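You operate a simulated robot arm through the tools that you are given. There is no shell and no other tool. Be economical: measure what you need, move in short steps, check, and stop when the job is done.

Carry out the task below with a simulated robot arm. There is one attempt and no reset: what you move stays moved.

Task
Put the small carton from the glue end of the long bench on the black tape roll.

The check looks at the end state, three seconds after you hand in, the way a careful person would. Anything else that was tipped, shoved, dropped, spilled or broken makes it a failure.

Robot
A 7-joint arm with a two-finger parallel gripper, fixed in place. Base frame: the origin is at the foot of the arm, x ahead of it, y to its left, z up; the work surface is at about z = 0. Units: m, rad, N and s.
With the tool pointing down near the work surface it reaches from about 0.24 to 0.62 m from the base axis. Its first joint turns from -1.152 to 1.152 rad. Payload 2.6 kg.
Tool frame: the origin (TCP) lies between the finger pads and is the grasp point; the fingertips stand 0.03 m ahead of it; z points along the fingers, y is the line along which they close. Largest opening 0.094 m; finger width 0.028, thickness 0.01; the body of the gripper, 0.05 by 0.096 m, starts 0.055 m behind the TCP.
Orientation is told as [roll, pitch, yaw] about the base's x, y, z axes, in that order, counted from this pose: with the fingers straight down and closing along the base's y, the tool's x points along the base's -x, its y along +y and its z along -z.

Tools
- The arm moves only by the tool move_arm. Its argument "increments" is a list of rows, each a list of 7 numbers: the shift along the tool's x, y, z in units of 20 mm (1.0 is 20 mm), then the turn, a rotation vector about the tool's x, y, z in units of 6 degrees (1.0 is 6 degrees), then the finger opening in m, from 0 to 0.094. In form: [[x, y, z, rx, ry, rz, jaw], ...]. A call has 1 to 8 rows; each row shifts and turns the commanded pose from where the row before left it, along the tool's axes as they then stand. A call with a number of a shift or a turn outside -1 to 1 is refused whole. Rows are played at 5 a second. More than 0.05 m and 0.15 rad between two rows, or a gripper value outside its range, and nothing of the call is played. A pose out of reach is approached as far as the arm can. The call stops where the force on the tool passes 40 N (or 10 N more than at its start, if that is more) or the arm is blocked; 0.2 s more then pass. Each finger travels about 0.072 m/s and halts on what it meets, pressing with about 33 N; the grip force reading is that of the motor and also rises with nothing between the fingers. The clock runs only during rows and for 0.2 s after the last one: add rows that do not move to give the fingers time. It gives the time, the measured TCP pose, the force on the tool (base axes), the opening and the grip force at its end, in the units of the frame above (readings bear some noise).
- Cameras (640 x 400 px; columns grow to the right, rows downward): "scene" is fixed at [0.0481, 0.4624, 0.544]; the picture's right is [-0.49, -0.87, 0.00], its down [-0.68, 0.38, -0.63] and it looks along [0.55, -0.31, -0.78] (base axes); focal length 287 px, centre (320, 200). "wrist" rides on the gripper at [0.076, 0.014, -0.102] in the tool frame; the picture's right is [-0.18, 0.98, 0.00], its down [-0.75, -0.14, -0.64] and it looks along [-0.63, -0.12, 0.77] (tool axes); focal length 243 px, centre (320, 200). There is no depth. A picture from a camera that has moved, and an enlarged one, comes with that camera's place and axes in the base frame and with its lens.
- grab_frame(camera): a new picture of that camera. It takes no simulated time.
- close_up(camera, box): a new picture of the part [left, top, right, bottom] of that camera's present view, enlarged. It takes no simulated time.
- job_done(): hands the job in; it is judged then, once.

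Work in short steps. Places have to be worked out from the pictures, the camera data and where the tool is seen: move nearer, look again, correct. Check each grasp and each placing, and mend what went wrong. You have 90 turns and 46 pictures in all, those below and enlarged ones among them. Open the gripper and draw the arm clear of the work before you hand the job in, unless the task says otherwise; then end with one line.

The tools are called after "Request:" as name(argument=value, ...) on one line, values as JSON. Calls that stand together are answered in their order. move_arm: Moves the arm, as the interface text tells. Its arguments: {"type":"object","properties":{"increments":{"type":"array"}},"required":["increments"]} The other tools are called the same way: grab_frame (camera) takes a picture; close_up (camera, box) takes an enlarged picture of a part of a camera's view; job_done () hands the job in.

At the start:

```text
t: 0.0
tcp_pos: [0.3227, 0.2219, 0.2715]
orientation: [-0.002, 0.0, 0.001]
wrist_force: [0.0, 0.2, -0.1]
grip_width: 0.0941
grip_force: 0.0
```

scene: 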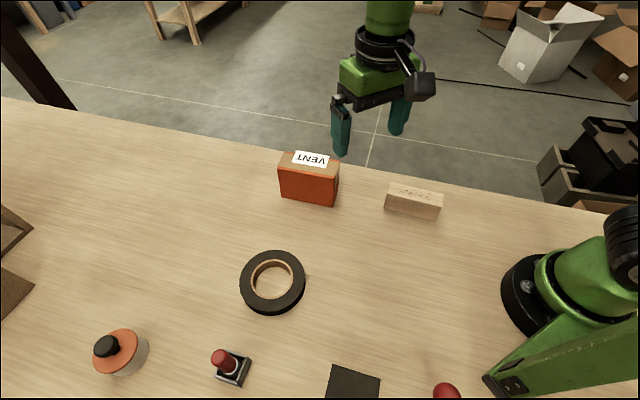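
wrist: 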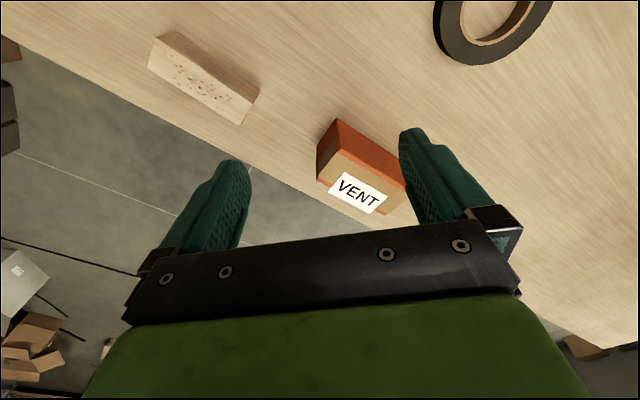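

I'll look closer at the bench objects to identify which is the carton and which end has glue.

Request:
close_up(camera="scene", box=[0, 200, 320, 400])

Request:
close_up(camera="scene", box=[220, 120, 480, 320])

```text
2.00 times, centred on (160, 300) of scene
camera zoom: at [0.0481, 0.4624, 0.544], right [-0.49, -0.87, 0.0], down [-0.68, 0.38, -0.63], along [0.55, -0.31, -0.78], focal length 575 px, centre (640, 0)
```

zoom: 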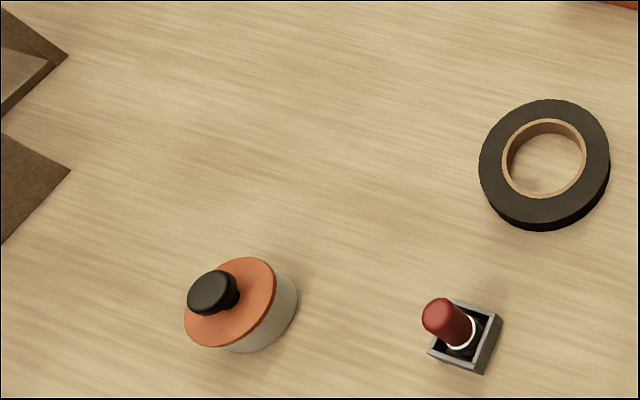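

```text
2.00 times, centred on (350, 220) of scene
camera zoom: at [0.0481, 0.4624, 0.544], right [-0.49, -0.87, 0.0], down [-0.68, 0.38, -0.63], along [0.55, -0.31, -0.78], focal length 575 px, centre (260, 160)
```

zoom: 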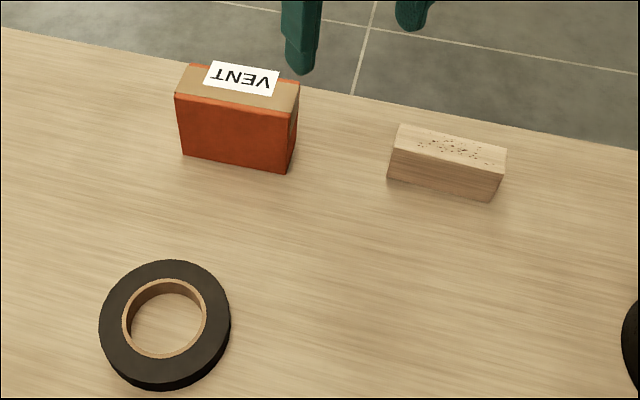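

The orange VENT carton sits near (0.44, 0.28) and the tape roll near (0.30, 0.43). Before deciding, I need to see the rest of the bench for other cartons, so I'll turn the wrist in place.

Request:
move_arm(increments=[[0, -1, -1, 0, 0, 1, 0.094], [0, -1, -1, 0, 0, 1, 0.094], [0, -1, 0, 0, 0, 1, 0.094], [0, -1, 0, 0, 0, 1, 0.094], [0, -1, 0, 0, 0, 1, 0.094], [0, -1, 0, 0, 0, 1, 0.094], [0, -1, 0, 0, 0, 1, 0.094], [0, -1, 0, 0, 0, 1, 0.094]])

Request:
grab_frame(camera="wrist")

```text
t: 1.8
tcp_pos: [0.2684, 0.0758, 0.3122]
orientation: [-0.002, 0.001, -0.84]
wrist_force: [-0.8, -0.4, -0.3]
grip_width: 0.0942
grip_force: 0.1
```

```text
41 pictures are left
camera wrist: at [0.2293, 0.1423, 0.4148], right [0.85, 0.52, 0.0], down [0.4, -0.66, 0.64], along [0.33, -0.55, -0.77], focal length 243 px, centre (320, 200)
```

wrist: 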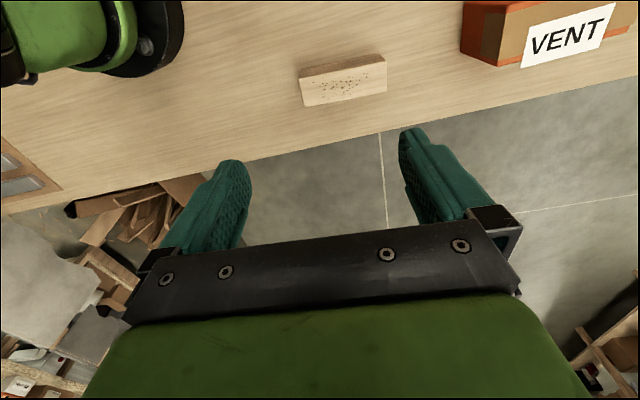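

That end holds just a block of wood and some kind of tray. Now I'll turn the other way to see the left end and the near side of the bench.

Request:
move_arm(increments=[[0, 1, 0, 0, 0, -1, 0.094], [0, 1, 0, 0, 0, -1, 0.094], [0, 1, 0, 0, 0, -1, 0.094], [0, 1, 0, 0, 0, -1, 0.094], [0, 1, 0, 0, 0, -1, 0.094], [0, 1, 0, 0, 0, -1, 0.094], [0, 1, 0, 0, 0, -1, 0.094], [0, 1, 0, 0, 0, -1, 0.094]])

Request:
move_arm(increments=[[0, 0, 0, 0, 0, -1, 0.094], [0, 0, 0, 0, 0, -1, 0.094], [0, 0, 0, 0, 0, -1, 0.094], [0, 0, 0, 0, 0, -1, 0.094], [0, 0, 0, 0, 0, -1, 0.094], [0, 0, 0, 0, 0, -1, 0.094], [0, 0, 0, 0, 0, -1, 0.094], [0, 0, 0, 0, 0, -1, 0.094]])

Request:
grab_frame(camera="wrist")

```text
t: 3.6
tcp_pos: [0.3375, 0.2162, 0.312]
orientation: [0.002, -0.001, 0.003]
wrist_force: [-0.8, -0.5, 0.0]
grip_width: 0.0939
grip_force: 0.0
```

```text
t: 5.4
tcp_pos: [0.3378, 0.2149, 0.3117]
orientation: [0.001, 0.001, 0.84]
wrist_force: [0.1, 0.4, -0.7]
grip_width: 0.0938
grip_force: 0.1
```

```text
40 pictures are left
camera wrist: at [0.2785, 0.1691, 0.4145], right [-0.61, 0.79, 0.0], down [0.61, 0.47, 0.64], along [0.51, 0.39, -0.77], focal length 243 px, centre (320, 200)
```

wrist: 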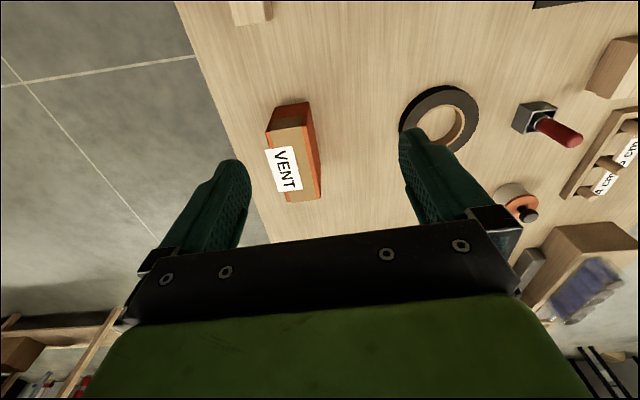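

More objects appear at the right: a rack with labels and another box. I'll turn further that way.

Request:
move_arm(increments=[[0, 0, 0, 0, 0, -1, 0.094], [0, 0, 0, 0, 0, -1, 0.094], [0, 0, 0, 0, 0, -1, 0.094], [0, 0, 0, 0, 0, -1, 0.094], [0, 0, 0, 0, 0, -1, 0.094], [0, 0, 0, 0, 0, -1, 0.094], [0, 0, 0, 0, 0, 0, 0.094], [0, 0, 0, 0, 0, 0, 0.094]])

Request:
grab_frame(camera="wrist")

```text
t: 7.2
tcp_pos: [0.3389, 0.2153, 0.3113]
orientation: [-0.001, 0.0, 1.467]
wrist_force: [0.1, -0.2, 0.0]
grip_width: 0.0941
grip_force: 0.0
```

```text
39 pictures are left
camera wrist: at [0.3175, 0.1422, 0.414], right [-0.96, 0.29, 0.0], down [0.22, 0.73, 0.64], along [0.18, 0.62, -0.77], focal length 243 px, centre (320, 200)
```

wrist: 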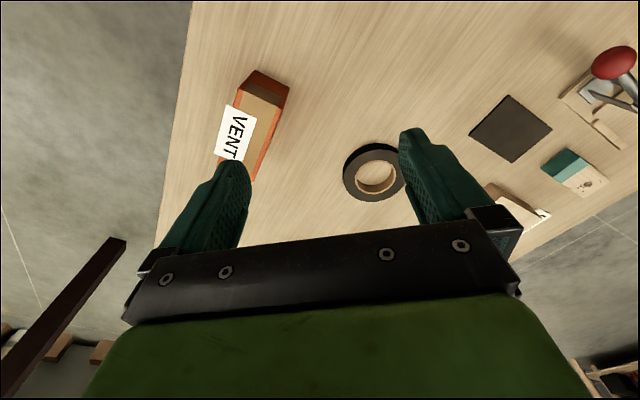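

There's a teal-topped box and another item on the near side; I'll enlarge and turn a bit more.

Request:
close_up(camera="wrist", box=[440, 20, 640, 260])

Request:
move_arm(increments=[[0, 0, 0, 0, 0, -1, 0.094], [0, 0, 0, 0, 0, -1, 0.094], [0, 0, 0, 0, 0, -1, 0.094], [0, 0, 0, 0, 0, -1, 0.094], [0, 0, 0, 0, 0, -1, 0.094], [0, 0, 0, 0, 0, -1, 0.094], [0, 0, 0, 0, 0, 0, 0.094], [0, 0, 0, 0, 0, 0, 0.094]])

Request:
grab_frame(camera="wrist")

```text
1.67 times, centred on (540, 140) of wrist
camera zoom: at [0.3175, 0.1422, 0.414], right [-0.96, 0.29, 0.0], down [0.22, 0.73, 0.64], along [0.18, 0.62, -0.77], focal length 404 px, centre (-47, 300)
```

zoom: 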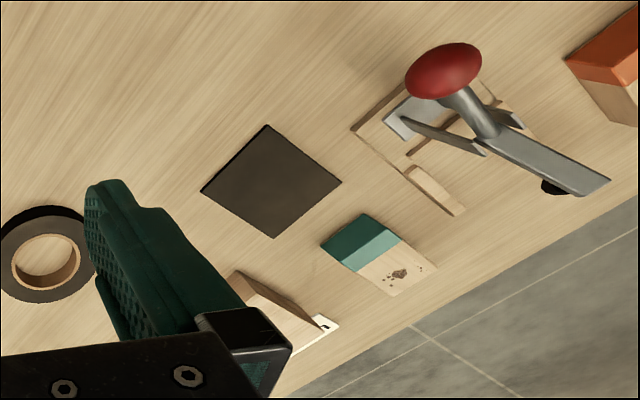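

```text
t: 9.0
tcp_pos: [0.3372, 0.2149, 0.3122]
orientation: [0.0, -0.001, 2.094]
wrist_force: [0.4, 0.7, -0.7]
grip_width: 0.0939
grip_force: 0.0
```

```text
37 pictures are left
camera wrist: at [0.365, 0.1428, 0.414], right [-0.94, -0.33, 0.0], down [-0.26, 0.72, 0.64], along [-0.21, 0.61, -0.77], focal length 243 px, centre (320, 200)
```

wrist: 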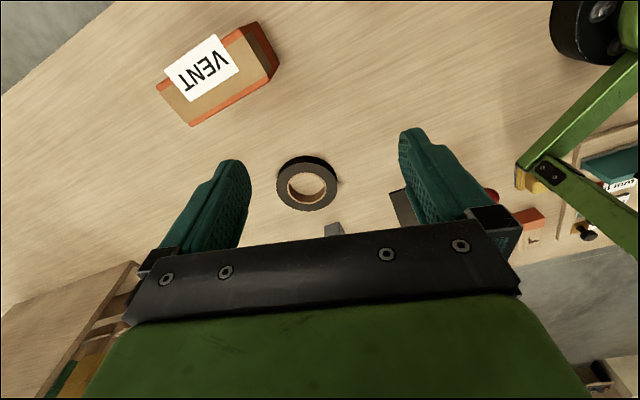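

Multiple labelled objects exist at both ends, so I need to find which end has the glue. I'll enlarge the tray near the base.

Request:
close_up(camera="wrist", box=[480, 100, 640, 260])

Request:
move_arm(increments=[[0, 0, 0, 0, 0, -1, 0.094], [0, 0, 0, 0, 0, -1, 0.094], [0, 0, 0, 0, 0, -1, 0.094], [0, 0, 0, 0, 0, -1, 0.094], [0, 0, 0, 0, 0, 0, 0.094]])

Request:
grab_frame(camera="wrist")

```text
2.50 times, centred on (560, 180) of wrist
camera zoom: at [0.365, 0.1428, 0.414], right [-0.94, -0.33, 0.0], down [-0.26, 0.72, 0.64], along [-0.21, 0.61, -0.77], focal length 606 px, centre (-280, 250)
```

zoom: 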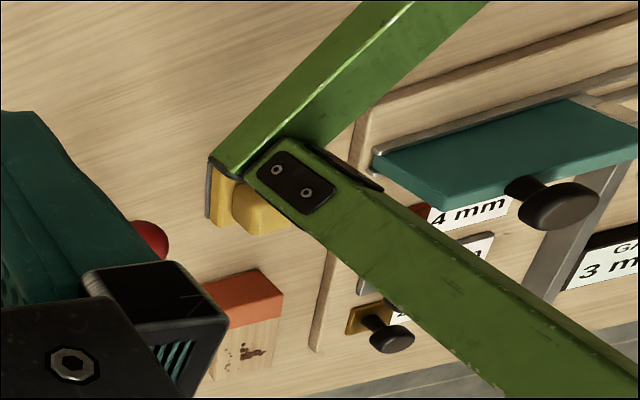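

```text
t: 10.2
tcp_pos: [0.3378, 0.216, 0.3111]
orientation: [0.0, 0.0, 2.516]
wrist_force: [-0.8, 1.0, 0.1]
grip_width: 0.0942
grip_force: 0.1
```

```text
35 pictures are left
camera wrist: at [0.3929, 0.16, 0.4137], right [-0.73, -0.69, 0.0], down [-0.53, 0.56, 0.64], along [-0.44, 0.47, -0.77], focal length 243 px, centre (320, 200)
```

wrist: 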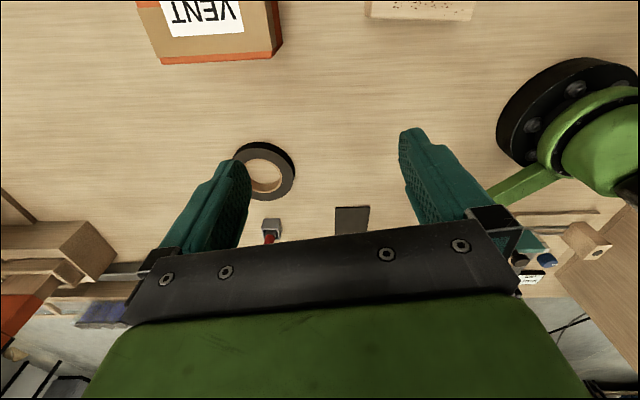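

The right end shows a drill/gauge rack. Now I'll get a good view of the left end to read the labels there.

Request:
move_arm(increments=[[0, 0, 0, 0, 0, 1, 0.094], [0, 0, 0, 0, 0, 1, 0.094], [0, 0, 0, 0, 0, 1, 0.094], [0, 0, 0, 0, 0, 1, 0.094], [0, 0, 0, 0, 0, 1, 0.094], [0, 0, 0, 0, 0, 1, 0.094], [0, 0, 0, 0, 0, 1, 0.094], [0, 0, 0, 0, 0, 1, 0.094]])

Request:
move_arm(increments=[[0, 0, 0, 0, 0, 1, 0.094], [0, 0, 0, 0, 0, 1, 0.094], [0, 0, 0, 0, 0, 1, 0.094], [0, 0, 0, 0, 0, 1, 0.094], [0, 0.5, 0, 0, 0, 1, 0.094], [0, 1, 0, 0, 0, 1, 0.094], [0, 1, 0, 0, 0, 0, 0.094], [0, 1, 0, 0, 0, 0, 0.094]])

Request:
move_arm(increments=[[0, 1, 0, 0, 0, 0, 0.094], [0, 1, 0, 0, 0, 0, 0.094], [-1, 1, 0, 0, 0, 0, 0.094], [-1, 1, 0, 0, 0, 0, 0.094], [-1, 0, 0, 0, 0, 0, 0.094], [0, 0, 0, 0, 0, 0, 0.094]])

Request:
grab_frame(camera="wrist")

```text
t: 12.0
tcp_pos: [0.3377, 0.2144, 0.3103]
orientation: [0.001, 0.0, 1.672]
wrist_force: [0.5, 0.2, 0.0]
grip_width: 0.0941
grip_force: 0.0
```

```text
t: 13.8
tcp_pos: [0.277, 0.245, 0.3118]
orientation: [0.0, 0.001, 1.047]
wrist_force: [-0.5, 0.9, 0.0]
grip_width: 0.0938
grip_force: 0.1
```

```text
t: 15.2
tcp_pos: [0.2354, 0.3395, 0.3119]
orientation: [0.002, -0.001, 1.048]
wrist_force: [0.0, 0.6, -0.3]
grip_width: 0.0938
grip_force: 0.1
```

```text
34 pictures are left
camera wrist: at [0.186, 0.2818, 0.4145], right [-0.76, 0.65, 0.0], down [0.5, 0.58, 0.64], along [0.42, 0.49, -0.77], focal length 243 px, centre (320, 200)
```

wrist: 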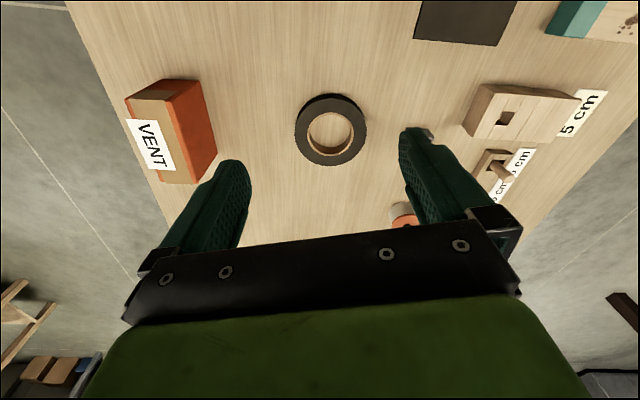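

Labels here read "5 cm" — sample pieces, no glue visible yet. I'll tilt the tool to see the far end of the bench, which the gripper hides.

Request:
move_arm(increments=[[0, 0, -1, 0, -1, 0, 0.094], [0, 0, -0.5, 0, -1, 0, 0.094], [0, 0, 0, 0, -1, 0, 0.094], [0, 0, 0, 0, -1, 0, 0.094], [0, 0, 0, 0, -1, 0, 0.094], [0, 0, 0, 0, 0, 0, 0.094]])

Request:
grab_frame(camera="wrist")

```text
t: 16.6
tcp_pos: [0.2358, 0.3387, 0.3423]
orientation: [-0.002, -0.523, 1.048]
wrist_force: [0.5, -0.2, -0.5]
grip_width: 0.0939
grip_force: 0.1
```

```text
33 pictures are left
camera wrist: at [0.1664, 0.2439, 0.393], right [-0.77, 0.63, 0.09], down [0.29, 0.22, 0.93], along [0.57, 0.75, -0.35], focal length 243 px, centre (320, 200)
```

wrist: 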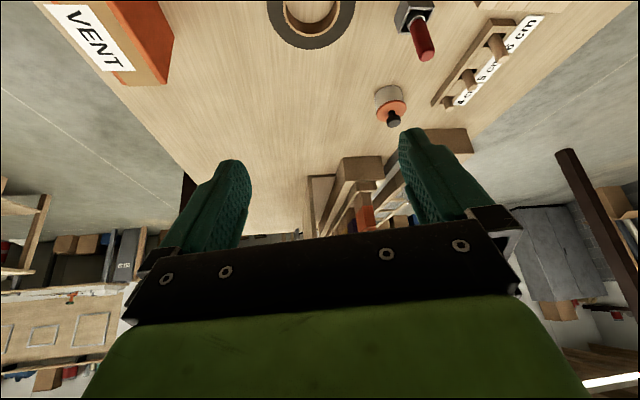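

I'll turn slightly so the far end falls between the fingers and enlarge it.

Request:
move_arm(increments=[[0, 0, 0, 0.3, 0, -0.6, 0.094], [0, 0, 0, 0, -1, 0, 0.094], [0, 0, 0, 0, 0, 0, 0.094]])

Request:
close_up(camera="wrist", box=[220, 60, 480, 240])

```text
t: 17.4
tcp_pos: [0.2358, 0.3384, 0.3428]
orientation: [-0.074, -0.626, 1.129]
wrist_force: [-0.3, -0.2, 0.1]
grip_width: 0.0939
grip_force: 0.0
```

```text
2.22 times, centred on (350, 150) of wrist
camera zoom: at [0.1658, 0.239, 0.3796], right [-0.8, 0.59, 0.05], down [0.18, 0.17, 0.97], along [0.57, 0.79, -0.24], focal length 539 px, centre (253, 311)
```

zoom: 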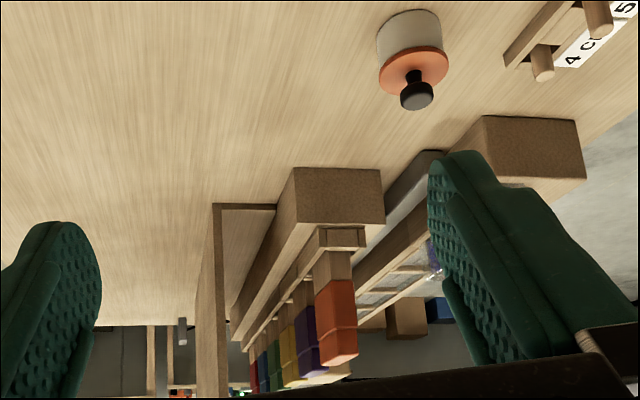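

The left end has an orange-lidded pot with a knob (likely glue pot) and coloured chisels. I'll check the other end for comparison: straighten, then turn to the right.

Request:
move_arm(increments=[[0, 0, 0, 0, 1, 0, 0.094], [0, 0, 0, -0.3, 0, 0.6, 0.094], [0, 0, 0, 0, 1, 0, 0.094], [0, 0, 0, 0, 1, 0, 0.094], [0, 0, 0, 0, 1, 0, 0.094], [0, 0, 0, 0, 1, 0, 0.094], [0, 0, 0, 0, 1, 0, 0.094], [-1, -1, 0, 0, 0, 1, 0.094]])

Request:
move_arm(increments=[[0, -1, 0, 0, 0, 1, 0.094], [0, -1, 0, 0, 0, 1, 0.094], [0, -1, 0, 0, 0, 1, 0.094], [0, -1, 0, 0, 0, 1, 0.094], [0, -1, 0, 0, 0, 1, 0.094], [0, -1, 0, 0, 0, 1, 0.094], [0, -1, 0, 0, 0, 1, 0.094], [0, -1, 0, 0, 0, 1, 0.094]])

Request:
move_arm(increments=[[0, -1, 0, 0, 0, 1, 0.094], [0, -1, 0, 0, 0, 1, 0.094], [0, -1, 0, 0, 0, 1, 0.094], [0, -1, 0, 0, 0, 1, 0.094], [0, 0, 0, 0, 0, 1, 0.094], [0, 0, 0, 0, 0, 1, 0.094], [0, 0, 0, 0, 0, 1, 0.094], [0, 0, 0, 0, 0, 1, 0.094]])

Request:
grab_frame(camera="wrist")

```text
t: 19.2
tcp_pos: [0.2606, 0.3458, 0.3428]
orientation: [-0.002, 0.001, 0.941]
wrist_force: [0.6, -0.4, 0.2]
grip_width: 0.0942
grip_force: 0.1
```

```text
t: 21.0
tcp_pos: [0.3498, 0.212, 0.3408]
orientation: [-0.001, -0.001, 0.103]
wrist_force: [-0.3, 0.0, 0.0]
grip_width: 0.094
grip_force: 0.0
```

```text
t: 22.8
tcp_pos: [0.3436, 0.1351, 0.3408]
orientation: [0.0, 0.001, -0.735]
wrist_force: [1.1, 0.2, 0.3]
grip_width: 0.094
grip_force: 0.0
```

```text
31 pictures are left
camera wrist: at [0.2985, 0.1975, 0.4437], right [0.8, 0.61, 0.0], down [0.46, -0.61, 0.64], along [0.39, -0.51, -0.77], focal length 243 px, centre (320, 200)
```

wrist: 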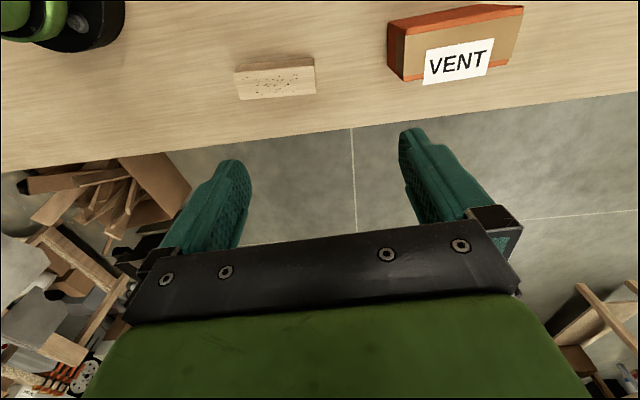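

Turn further right and tilt to see the right end.

Request:
move_arm(increments=[[0, 0, 0, 0, 0, 1, 0.094], [0, 0, 0, 0, 0, 1, 0.094], [0, 0, 0, 0, 0, 1, 0.094], [0, 0, 0, 0, 0, 1, 0.094], [0, 0, 0, 0, 0, 1, 0.094], [0, 0, 0, 0, 0, 1, 0.094], [0, 0, 0, 0, 0, 1, 0.094], [0, 0, 0, 0, 0, 1, 0.094]])

Request:
move_arm(increments=[[0, 0, 0, 0, 0, 1, 0.094], [0, 0, 0, 0, 0, 1, 0.094], [0, 0, 0, 0, 0, 1, 0.094], [0, 0, 0, 0, -1, 1, 0.094], [0, 0, 0, 0, -1, 0, 0.094], [0, 0, 0, 0, -1, 0, 0.094], [0, 0, 0, 0, 0, 0, 0.094]])

Request:
grab_frame(camera="wrist")

```text
t: 24.6
tcp_pos: [0.342, 0.135, 0.3418]
orientation: [-0.002, 0.0, -1.574]
wrist_force: [-0.1, 0.0, 0.1]
grip_width: 0.0939
grip_force: 0.2
```

```text
t: 26.2
tcp_pos: [0.3443, 0.136, 0.3413]
orientation: [0.005, -0.316, -1.991]
wrist_force: [-0.1, -0.3, -0.6]
grip_width: 0.0938
grip_force: 0.1
```

```text
30 pictures are left
camera wrist: at [0.4002, 0.226, 0.4152], right [0.83, -0.56, 0.06], down [-0.34, -0.41, 0.84], along [-0.45, -0.72, -0.53], focal length 243 px, centre (320, 200)
```

wrist: 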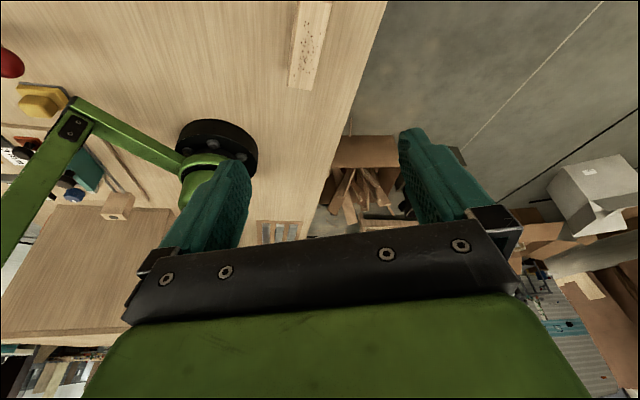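

I'll enlarge the right end of the bench.

Request:
close_up(camera="wrist", box=[0, 80, 340, 290])

Request:
close_up(camera="wrist", box=[270, 0, 350, 60])

```text
1.88 times, centred on (170, 185) of wrist
camera zoom: at [0.4002, 0.226, 0.4152], right [0.83, -0.56, 0.06], down [-0.34, -0.41, 0.84], along [-0.45, -0.72, -0.53], focal length 457 px, centre (602, 228)
```

zoom: 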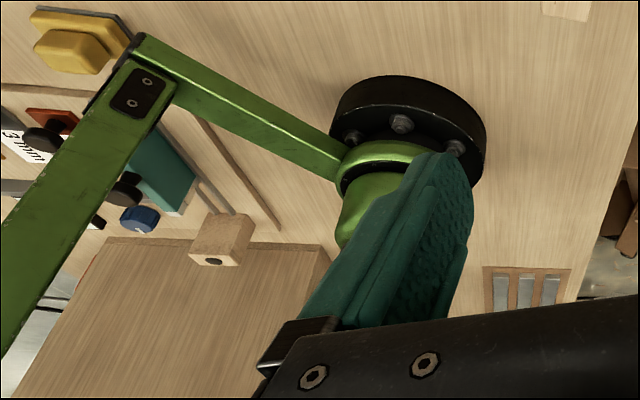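

```text
6.67 times, centred on (310, 30) of wrist
camera zoom: at [0.4002, 0.226, 0.4152], right [0.83, -0.56, 0.06], down [-0.34, -0.41, 0.84], along [-0.45, -0.72, -0.53], focal length 1618 px, centre (387, 1333)
```

zoom: 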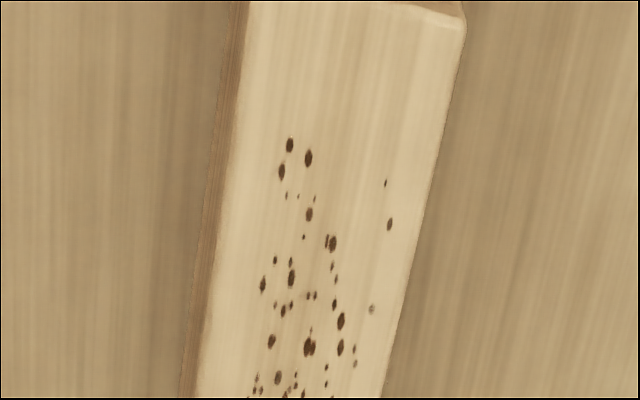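

The speckled block is plain wood and the right end holds only drills and clamps, so the VENT carton, on the glue-pot side, is the carton. I work it out at about 0.13×0.05×0.10 m, centre (0.458, 0.259), long axis at ~49°. I'll straighten and yaw to +0.85 to close across its thickness.

Request:
move_arm(increments=[[0, 0, 0, 0, 1, 0, 0.094], [0, 0, 0, 0, 1, 0, 0.094], [0, 0, 0, 0, 1, 0, 0.094], [0, 0, 0, 0, 0, -1, 0.094], [0, 0, 0, 0, 0, -1, 0.094], [0, 0, 0, 0, 0, -1, 0.094], [0, 0, 0, 0, 0, -1, 0.094], [0, 0, 0, 0, 0, -1, 0.094]])

Request:
move_arm(increments=[[0, 0, 0, 0, 0, -1, 0.094], [0, 0, 0, 0, 0, -1, 0.094], [0, 0, 0, 0, 0, -1, 0.094], [0, 0, 0, 0, 0, -1, 0.094], [0, 0, 0, 0, 0, -1, 0.094], [0, 0, 0, 0, 0, -1, 0.094], [0, 0, 0, 0, 0, -1, 0.094], [0, 0, 0, 0, 0, -1, 0.094]])

Request:
move_arm(increments=[[0, 0, 0, 0, 0, -1, 0.094], [0, 0, 0, 0, 0, -1, 0.094], [0, 0, 0, 0, 0, -1, 0.094], [0, 0, 0, 0, 0, -1, 0.094], [0, 0, 0, 0, 0, -1, 0.094], [0, 0, 0, 0, 0, -1, 0.094], [0, 0, 0, 0, 0, -1, 0.094], [0, 0, 0, 0, 0, -1, 0.094]])

Request:
move_arm(increments=[[0, 0, 0, 0, 0, -1, 0.094], [0, 0, 0, 0, 0, -1, 0.094], [0, 0, 0, 0, 0, -1, 0.094], [0, 0, 0, 0, 0, -1, 0.094], [0, 0, 0, 0, 0, -1, 0.094], [0, 0, 0, 0, 0, -1, 0.094], [0, 0, 0, 0, 0, -0.1, 0.094]])

```text
t: 28.0
tcp_pos: [0.3448, 0.1357, 0.341]
orientation: [0.005, -0.002, -1.465]
wrist_force: [-0.3, 0.3, -0.4]
grip_width: 0.0939
grip_force: 0.0
```

```text
t: 29.8
tcp_pos: [0.3436, 0.135, 0.3409]
orientation: [0.003, -0.005, -0.626]
wrist_force: [0.2, -0.3, -0.1]
grip_width: 0.094
grip_force: 0.0
```

```text
t: 31.6
tcp_pos: [0.3438, 0.1343, 0.3419]
orientation: [-0.004, -0.007, 0.211]
wrist_force: [-1.0, 0.4, -0.3]
grip_width: 0.0938
grip_force: 0.1
```

```text
t: 33.2
tcp_pos: [0.3436, 0.1347, 0.3427]
orientation: [-0.004, -0.002, 0.85]
wrist_force: [0.3, 0.1, -0.2]
grip_width: 0.0936
grip_force: 0.0
```

Aligned in yaw; moving ~0.168 m along the tool's -x to hover above the carton, lowering to about z 0.24.

Request:
move_arm(increments=[[-1, 0, 0.5, 0, 0, 0, 0.094], [-1, 0, 0.5, 0, 0, 0, 0.094], [-1, 0, 0.5, 0, 0, 0, 0.094], [-1, 0, 0.5, 0, 0, 0, 0.094], [-1, 0, 0.5, 0, 0, 0, 0.094], [-1, 0, 0.5, 0, 0, 0, 0.094], [-1, 0, 0.5, 0, 0, 0, 0.094], [-1, -0.2, 0.5, 0, 0, 0, 0.094]])

Request:
grab_frame(camera="wrist")

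Request:
grab_frame(camera="scene")

```text
t: 35.0
tcp_pos: [0.4526, 0.253, 0.2617]
orientation: [-0.007, -0.004, 0.849]
wrist_force: [-0.9, 0.3, -0.7]
grip_width: 0.0939
grip_force: 0.0
```

```text
27 pictures are left
camera wrist: at [0.392, 0.2056, 0.3649], right [-0.62, 0.79, -0.01], down [0.6, 0.47, 0.64], along [0.51, 0.39, -0.76], focal length 243 px, centre (320, 200)
```

wrist: 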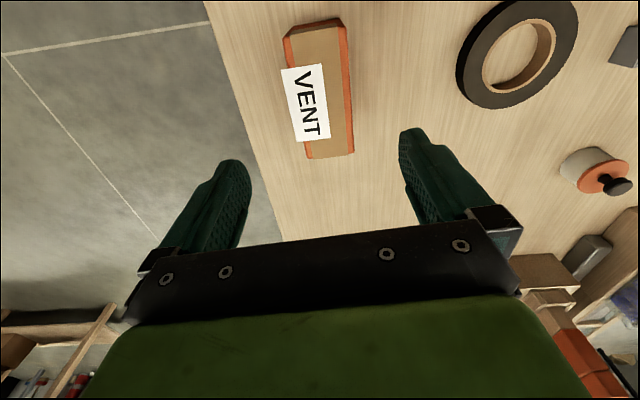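

```text
26 pictures are left
```

scene: 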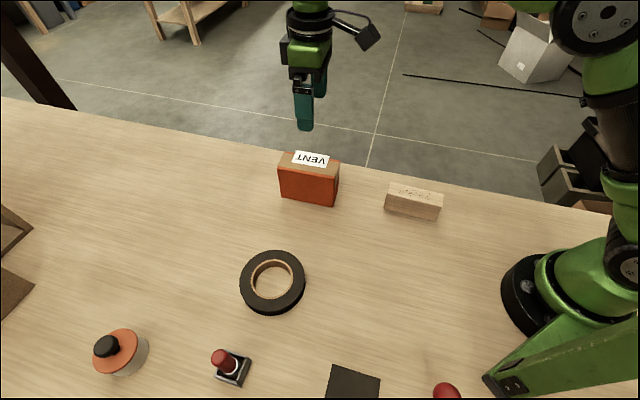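

Wrist view puts the carton centre at about (0.461, 0.261), axis ~46°. Correct slightly and descend partway.

Request:
move_arm(increments=[[-0.6, 0, 0, 0, 0, 0.4, 0.094], [0, 0, 1, 0, 0, 0, 0.094], [0, 0, 1, 0, 0, 0, 0.094], [0, 0, 1, 0, 0, 0, 0.094], [0, 0, 1, 0, 0, 0, 0.094], [0, 0, 1, 0, 0, 0, 0.094], [0, 0, 0, 0, 0, 0, 0.094]])

Request:
close_up(camera="scene", box=[220, 60, 420, 220])

Request:
grab_frame(camera="wrist")

```text
t: 36.6
tcp_pos: [0.4626, 0.2614, 0.1637]
orientation: [-0.005, -0.001, 0.805]
wrist_force: [-0.5, 0.6, -0.1]
grip_width: 0.0938
grip_force: 0.0
```

```text
2.50 times, centred on (320, 140) of scene
camera zoom: at [0.0481, 0.4624, 0.544], right [-0.49, -0.87, 0.0], down [-0.68, 0.38, -0.63], along [0.55, -0.31, -0.78], focal length 719 px, centre (320, 350)
```

zoom: 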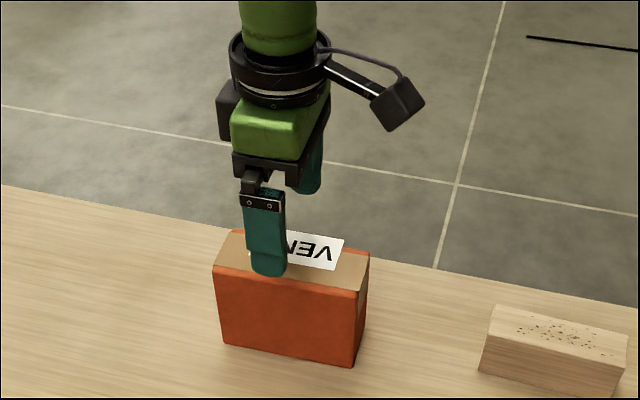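

```text
24 pictures are left
camera wrist: at [0.4007, 0.2177, 0.2654], right [-0.58, 0.81, 0.0], down [0.62, 0.45, 0.64], along [0.53, 0.37, -0.76], focal length 243 px, centre (320, 200)
```

wrist: 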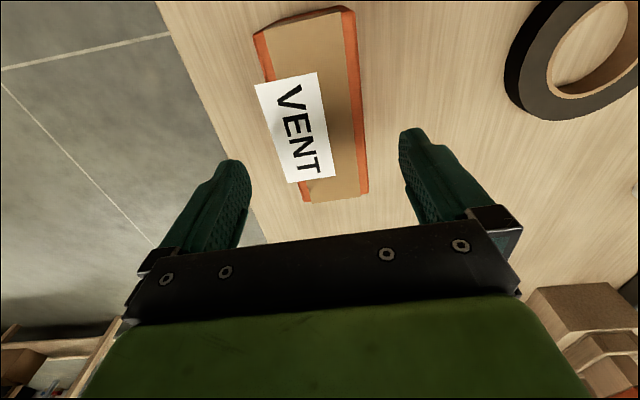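

Fingers straddle the carton symmetrically. Descending to TCP z ≈ 0.072.

Request:
move_arm(increments=[[0, -0.1, 1, 0, 0, 0, 0.094], [0, 0, 1, 0, 0, 0, 0.094], [0, 0, 1, 0, 0, 0, 0.094], [0, 0, 1, 0, 0, 0, 0.094], [0, 0, 0.5, 0, 0, 0, 0.094], [0, 0, 0, 0, 0, 0, 0.094]])

Request:
close_up(camera="scene", box=[220, 90, 420, 230])

```text
t: 38.0
tcp_pos: [0.4624, 0.2606, 0.0708]
orientation: [-0.005, -0.002, 0.806]
wrist_force: [-0.3, 0.3, 0.0]
grip_width: 0.0939
grip_force: 0.1
```

```text
2.86 times, centred on (320, 160) of scene
camera zoom: at [0.0481, 0.4624, 0.544], right [-0.49, -0.87, 0.0], down [-0.68, 0.38, -0.63], along [0.55, -0.31, -0.78], focal length 821 px, centre (320, 314)
```

zoom: 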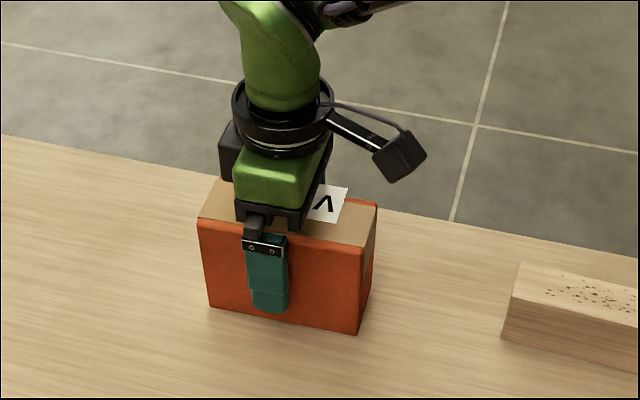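

Fingers are in position, slightly off-centre lengthwise; shift a few mm and close.

Request:
move_arm(increments=[[0.3, 0, 0, 0, 0, 0, 0.094], [0, 0, 0, 0, 0, 0, 0.06], [0, 0, 0, 0, 0, 0, 0.04], [0, 0, 0, 0, 0, 0, 0.0], [0, 0, 0, 0, 0, 0, 0.0], [0, 0, 0, 0, 0, 0, 0.0]])

```text
t: 39.4
tcp_pos: [0.4576, 0.2558, 0.072]
orientation: [-0.006, -0.001, 0.806]
wrist_force: [-0.4, 0.3, 0.2]
grip_width: 0.0644
grip_force: 33.1
```

The grip holds at 0.064 m with 33 N. I'll lift a little and check.

Request:
move_arm(increments=[[0, 0, -0.5, 0, 0, 0, 0.0], [0, 0, -0.5, 0, 0, 0, 0.0], [0, 0, 0, 0, 0, 0, 0.0]])

Request:
close_up(camera="scene", box=[220, 70, 420, 230])

Request:
grab_frame(camera="wrist")

```text
t: 40.2
tcp_pos: [0.4583, 0.2573, 0.0922]
orientation: [-0.005, -0.002, 0.807]
wrist_force: [0.3, -0.4, 0.6]
grip_width: 0.064
grip_force: 32.9
```

```text
2.50 times, centred on (320, 150) of scene
camera zoom: at [0.0481, 0.4624, 0.544], right [-0.49, -0.87, 0.0], down [-0.68, 0.38, -0.63], along [0.55, -0.31, -0.78], focal length 719 px, centre (320, 325)
```

zoom: 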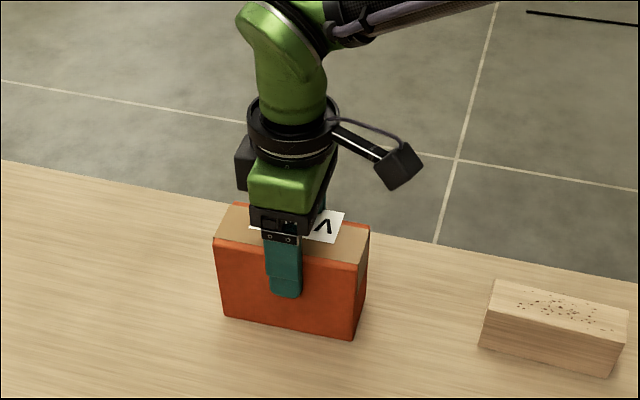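

```text
21 pictures are left
camera wrist: at [0.3962, 0.2126, 0.1952], right [-0.58, 0.81, -0.01], down [0.62, 0.45, 0.64], along [0.53, 0.37, -0.76], focal length 243 px, centre (320, 200)
```

wrist: 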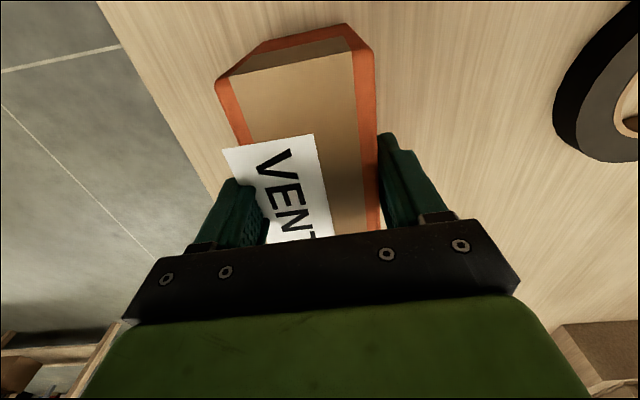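

Unclear whether the carton left the bench; lift further and compare.

Request:
move_arm(increments=[[0, 0, -1, 0, 0, 0, 0.0], [0, 0, -1, 0, 0, 0, 0.0], [0, 0, 0, 0, 0, 0, 0.0]])

Request:
close_up(camera="scene", box=[220, 70, 420, 230])

```text
t: 41.0
tcp_pos: [0.4585, 0.2568, 0.1319]
orientation: [-0.006, -0.001, 0.806]
wrist_force: [0.6, 0.1, -2.9]
grip_width: 0.0642
grip_force: 33.3
```

```text
2.50 times, centred on (320, 150) of scene
camera zoom: at [0.0481, 0.4624, 0.544], right [-0.49, -0.87, 0.0], down [-0.68, 0.38, -0.63], along [0.55, -0.31, -0.78], focal length 719 px, centre (320, 325)
```

zoom: 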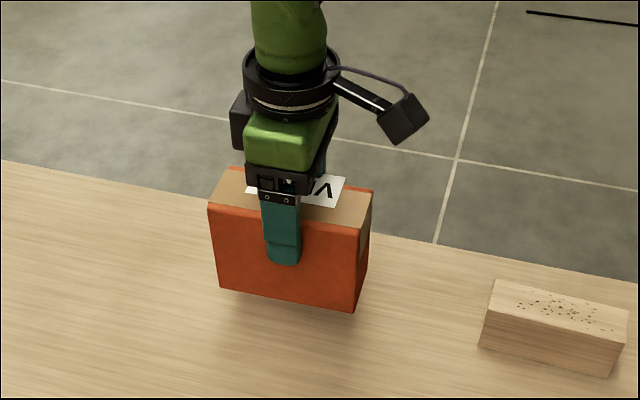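

The carton is held and upright (≈2.9 N). The tape roll centre comes out at (0.288, 0.429) from two views. Raise and carry 0.24 m along the tool's +y.

Request:
move_arm(increments=[[0, 0, -1, 0, 0, 0, 0.0], [0, 0.5, -0.5, 0, 0, 0, 0.0], [0, 1, 0, 0, 0, 0, 0.0], [0, 1, 0, 0, 0, 0, 0.0], [0, 1, 0, 0, 0, 0, 0.0], [0, 1, 0, 0, 0, 0, 0.0], [0, 1, 0, 0, 0, 0, 0.0], [0, 0.5, 0, 0, 0, 0, 0.0]])

Request:
move_arm(increments=[[0, 1, 0, 0, 0, 0, 0.0], [0, 1, 0, 0, 0, 0, 0.0], [0, 1, 0, 0, 0, 0, 0.0], [0, 1, 0, 0, 0, 0, 0.0], [-0.3, 1, 0, 0, 0, 0, 0.0], [0, 0.9, 0, 0, 0, 0, 0.0], [0, 0, 0, 0, 0, 0, 0.0]])

Request:
grab_frame(camera="scene")

Request:
grab_frame(camera="wrist")

```text
t: 42.8
tcp_pos: [0.3734, 0.3384, 0.1596]
orientation: [-0.006, -0.002, 0.807]
wrist_force: [-0.3, -0.6, -2.8]
grip_width: 0.0644
grip_force: 33.7
```

```text
t: 44.4
tcp_pos: [0.2905, 0.4221, 0.1607]
orientation: [-0.005, -0.001, 0.806]
wrist_force: [0.2, 0.0, -3.0]
grip_width: 0.0642
grip_force: 33.1
```

```text
19 pictures are left
```

scene: 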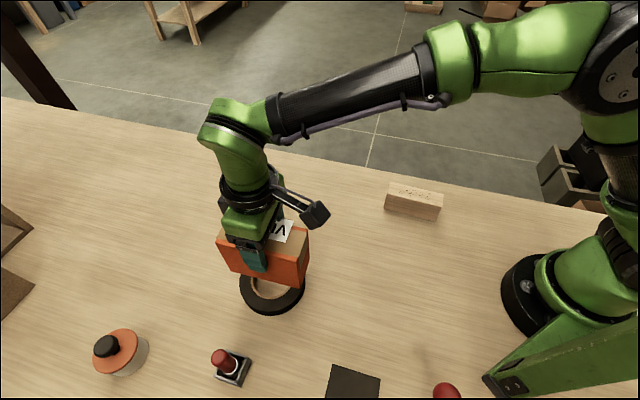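

```text
18 pictures are left
camera wrist: at [0.2277, 0.3789, 0.2633], right [-0.58, 0.81, 0.0], down [0.62, 0.45, 0.64], along [0.53, 0.37, -0.76], focal length 243 px, centre (320, 200)
```

wrist: 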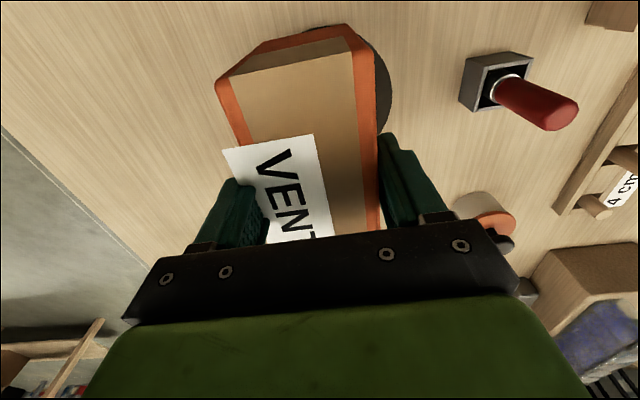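

Carton is above the roll; correct by (−3, +8) mm and lower 40 mm, then look.

Request:
move_arm(increments=[[-0.18, 0.37, 0, 0, 0, 0, 0.0], [0, 0, 0.7, 0, 0, 0, 0.0], [0, 0, 0.7, 0, 0, 0, 0.0], [0, 0, 0.6, 0, 0, 0, 0.0], [0, 0, 0, 0, 0, 0, 0.0]])

Request:
close_up(camera="scene", box=[190, 200, 350, 330])

```text
t: 45.6
tcp_pos: [0.2888, 0.4322, 0.1194]
orientation: [-0.003, -0.003, 0.806]
wrist_force: [0.3, -0.1, -3.1]
grip_width: 0.064
grip_force: 33.3
```

```text
3.08 times, centred on (270, 265) of scene
camera zoom: at [0.0481, 0.4624, 0.544], right [-0.49, -0.87, 0.0], down [-0.68, 0.38, -0.63], along [0.55, -0.31, -0.78], focal length 884 px, centre (474, 0)
```

zoom: 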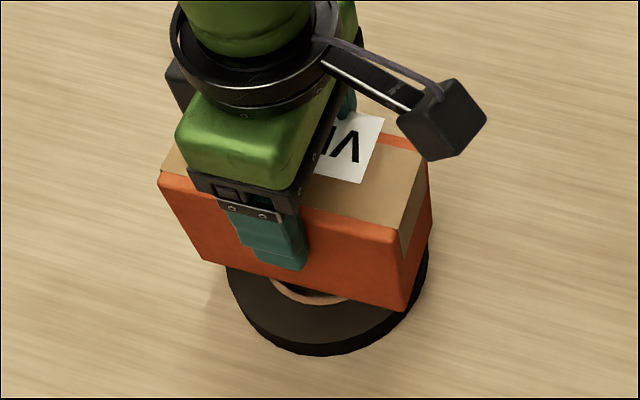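

Still a few centimetres above; lowering in small steps until contact shows in the force.

Request:
move_arm(increments=[[0, 0, 0.3, 0, 0, 0, 0.0], [0, 0, 0.3, 0, 0, 0, 0.0], [0, 0, 0, 0, 0, 0, 0.0]])

Request:
move_arm(increments=[[0, 0, 0.2, 0, 0, 0, 0.0], [0, 0, 0, 0, 0, 0, 0.0]])

Request:
close_up(camera="scene", box=[190, 200, 350, 330])

```text
t: 46.4
tcp_pos: [0.2883, 0.4327, 0.1092]
orientation: [-0.005, -0.011, 0.807]
wrist_force: [3.9, 2.4, 27.1]
grip_width: 0.0644
grip_force: 32.7
```

```text
t: 47.0
tcp_pos: [0.2888, 0.433, 0.1066]
orientation: [-0.004, -0.01, 0.807]
wrist_force: [4.8, 0.3, 27.0]
grip_width: 0.064
grip_force: 32.5
```

```text
3.08 times, centred on (270, 265) of scene
camera zoom: at [0.048, 0.4623, 0.5441], right [-0.49, -0.87, 0.0], down [-0.68, 0.38, -0.63], along [0.55, -0.31, -0.78], focal length 884 px, centre (474, 0)
```

zoom: 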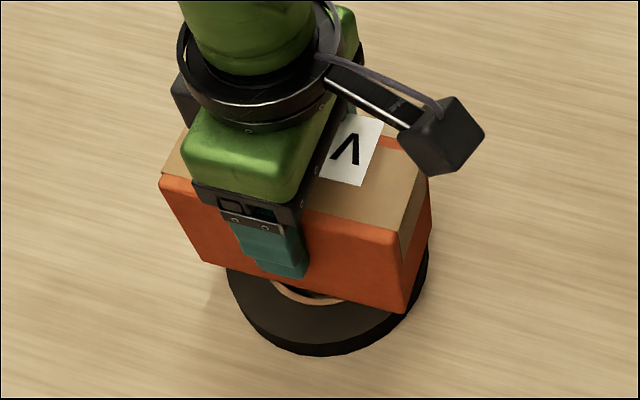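

Contact made: carton rests on the roll with about 27 N of push. Ease up to relieve pressing and check force.

Request:
move_arm(increments=[[0, 0, -0.15, 0, 0, 0, 0.0], [0, 0, 0, 0, 0, 0, 0.0]])

```text
t: 47.6
tcp_pos: [0.288, 0.4334, 0.1056]
orientation: [-0.004, -0.003, 0.805]
wrist_force: [7.7, 5.1, 9.2]
grip_width: 0.0642
grip_force: 33.1
```

Request:
move_arm(increments=[[0, 0, -0.06, 0, 0, 0, 0.0], [0, 0, 0, 0, 0, 0, 0.0]])

```text
t: 48.2
tcp_pos: [0.2875, 0.4322, 0.1062]
orientation: [-0.005, 0.004, 0.807]
wrist_force: [1.3, -0.8, 1.3]
grip_width: 0.0641
grip_force: 33.0
```

The carton now rests on the roll with little load on the tool. Open the fingers gently.

Request:
move_arm(increments=[[0, 0, 0, 0, 0, 0, 0.07], [0, 0, 0, 0, 0, 0, 0.085], [0, 0, 0, 0, 0, 0, 0.094], [0, 0, 0, 0, 0, 0, 0.094]])

Request:
close_up(camera="scene", box=[190, 190, 350, 330])

```text
t: 49.2
tcp_pos: [0.2884, 0.4341, 0.1069]
orientation: [-0.006, -0.001, 0.805]
wrist_force: [0.6, -0.3, 0.4]
grip_width: 0.0938
grip_force: 0.0
```

```text
2.86 times, centred on (270, 260) of scene
camera zoom: at [0.0481, 0.4624, 0.544], right [-0.49, -0.87, 0.0], down [-0.68, 0.38, -0.63], along [0.55, -0.31, -0.78], focal length 821 px, centre (463, 29)
```

zoom: 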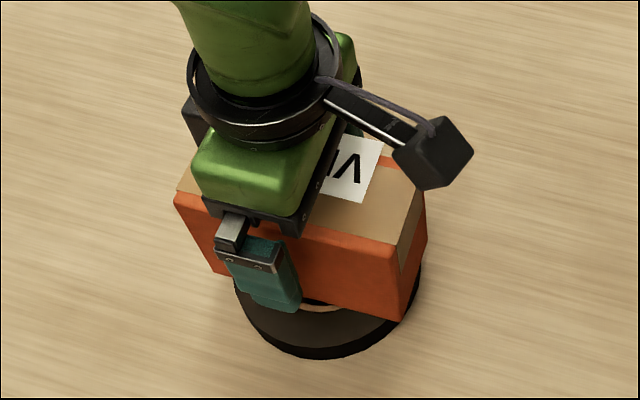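

Released and standing. Raise straight up clear of the carton and draw back.

Request:
move_arm(increments=[[0, 0, -0.5, 0, 0, 0, 0.094], [0, 0, -1, 0, 0, 0, 0.094], [0, 0, -1, 0, 0, 0, 0.094], [0, 0, -1, 0, 0, 0, 0.094], [0, 0, -1, 0, 0, 0, 0.094], [0, 0, -1, 0, 0, 0, 0.094], [0, 0, -1, 0, 0, 0, 0.094], [0, 0, -1, 0, 0, 0, 0.094]])

Request:
move_arm(increments=[[0, -1, 0, 0, 0, 0, 0.094], [0, -1, 0, 0, 0, 0, 0.094], [0, -1, 0, 0, 0, 0, 0.094], [0, -1, 0, 0, 0, 0, 0.094], [0, -1, 0, 0, 0, 0, 0.094], [0, -1, 0, 0, 0, 0, 0.094], [0, -1, 0, 0, 0, 0, 0.094], [0, -1, 0, 0, 0, 0, 0.094]])

Request:
grab_frame(camera="scene")

Request:
grab_frame(camera="wrist")

```text
t: 51.0
tcp_pos: [0.2884, 0.4305, 0.2599]
orientation: [-0.006, -0.001, 0.806]
wrist_force: [-0.4, -0.1, -0.6]
grip_width: 0.0941
grip_force: 0.1
```

```text
t: 52.8
tcp_pos: [0.4039, 0.3238, 0.2583]
orientation: [-0.006, -0.002, 0.808]
wrist_force: [0.0, -0.5, 0.2]
grip_width: 0.0939
grip_force: 0.1
```

```text
14 pictures are left
```

scene: 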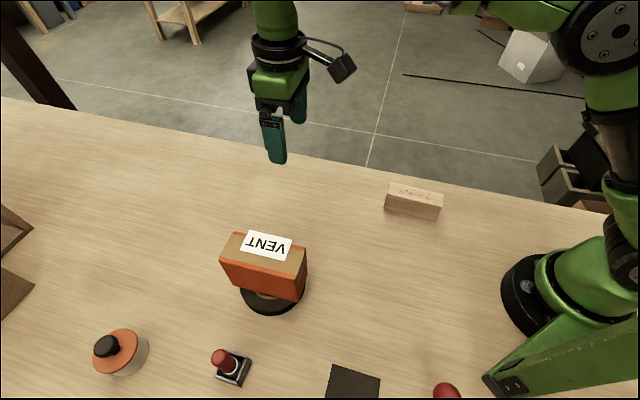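

```text
13 pictures are left
camera wrist: at [0.3412, 0.2785, 0.3613], right [-0.58, 0.81, 0.0], down [0.62, 0.45, 0.64], along [0.53, 0.37, -0.77], focal length 243 px, centre (320, 200)
```

wrist: 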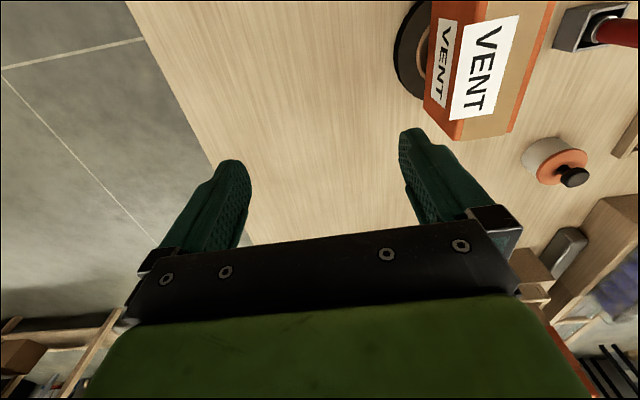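

The carton stands level on the tape roll, nothing else has moved, and the arm is clear, so I'm handing in.

Request:
job_done()

```text
The job is handed in.
```

The VENT carton is standing upright on the black tape roll, about 5 mm off centre. The gripper is open, the arm is clear, and nothing else on the bench was disturbed. I took the end with the orange-lidded pot as the glue end, because no label there actually says glue. This was also the only carton the arm could reach.
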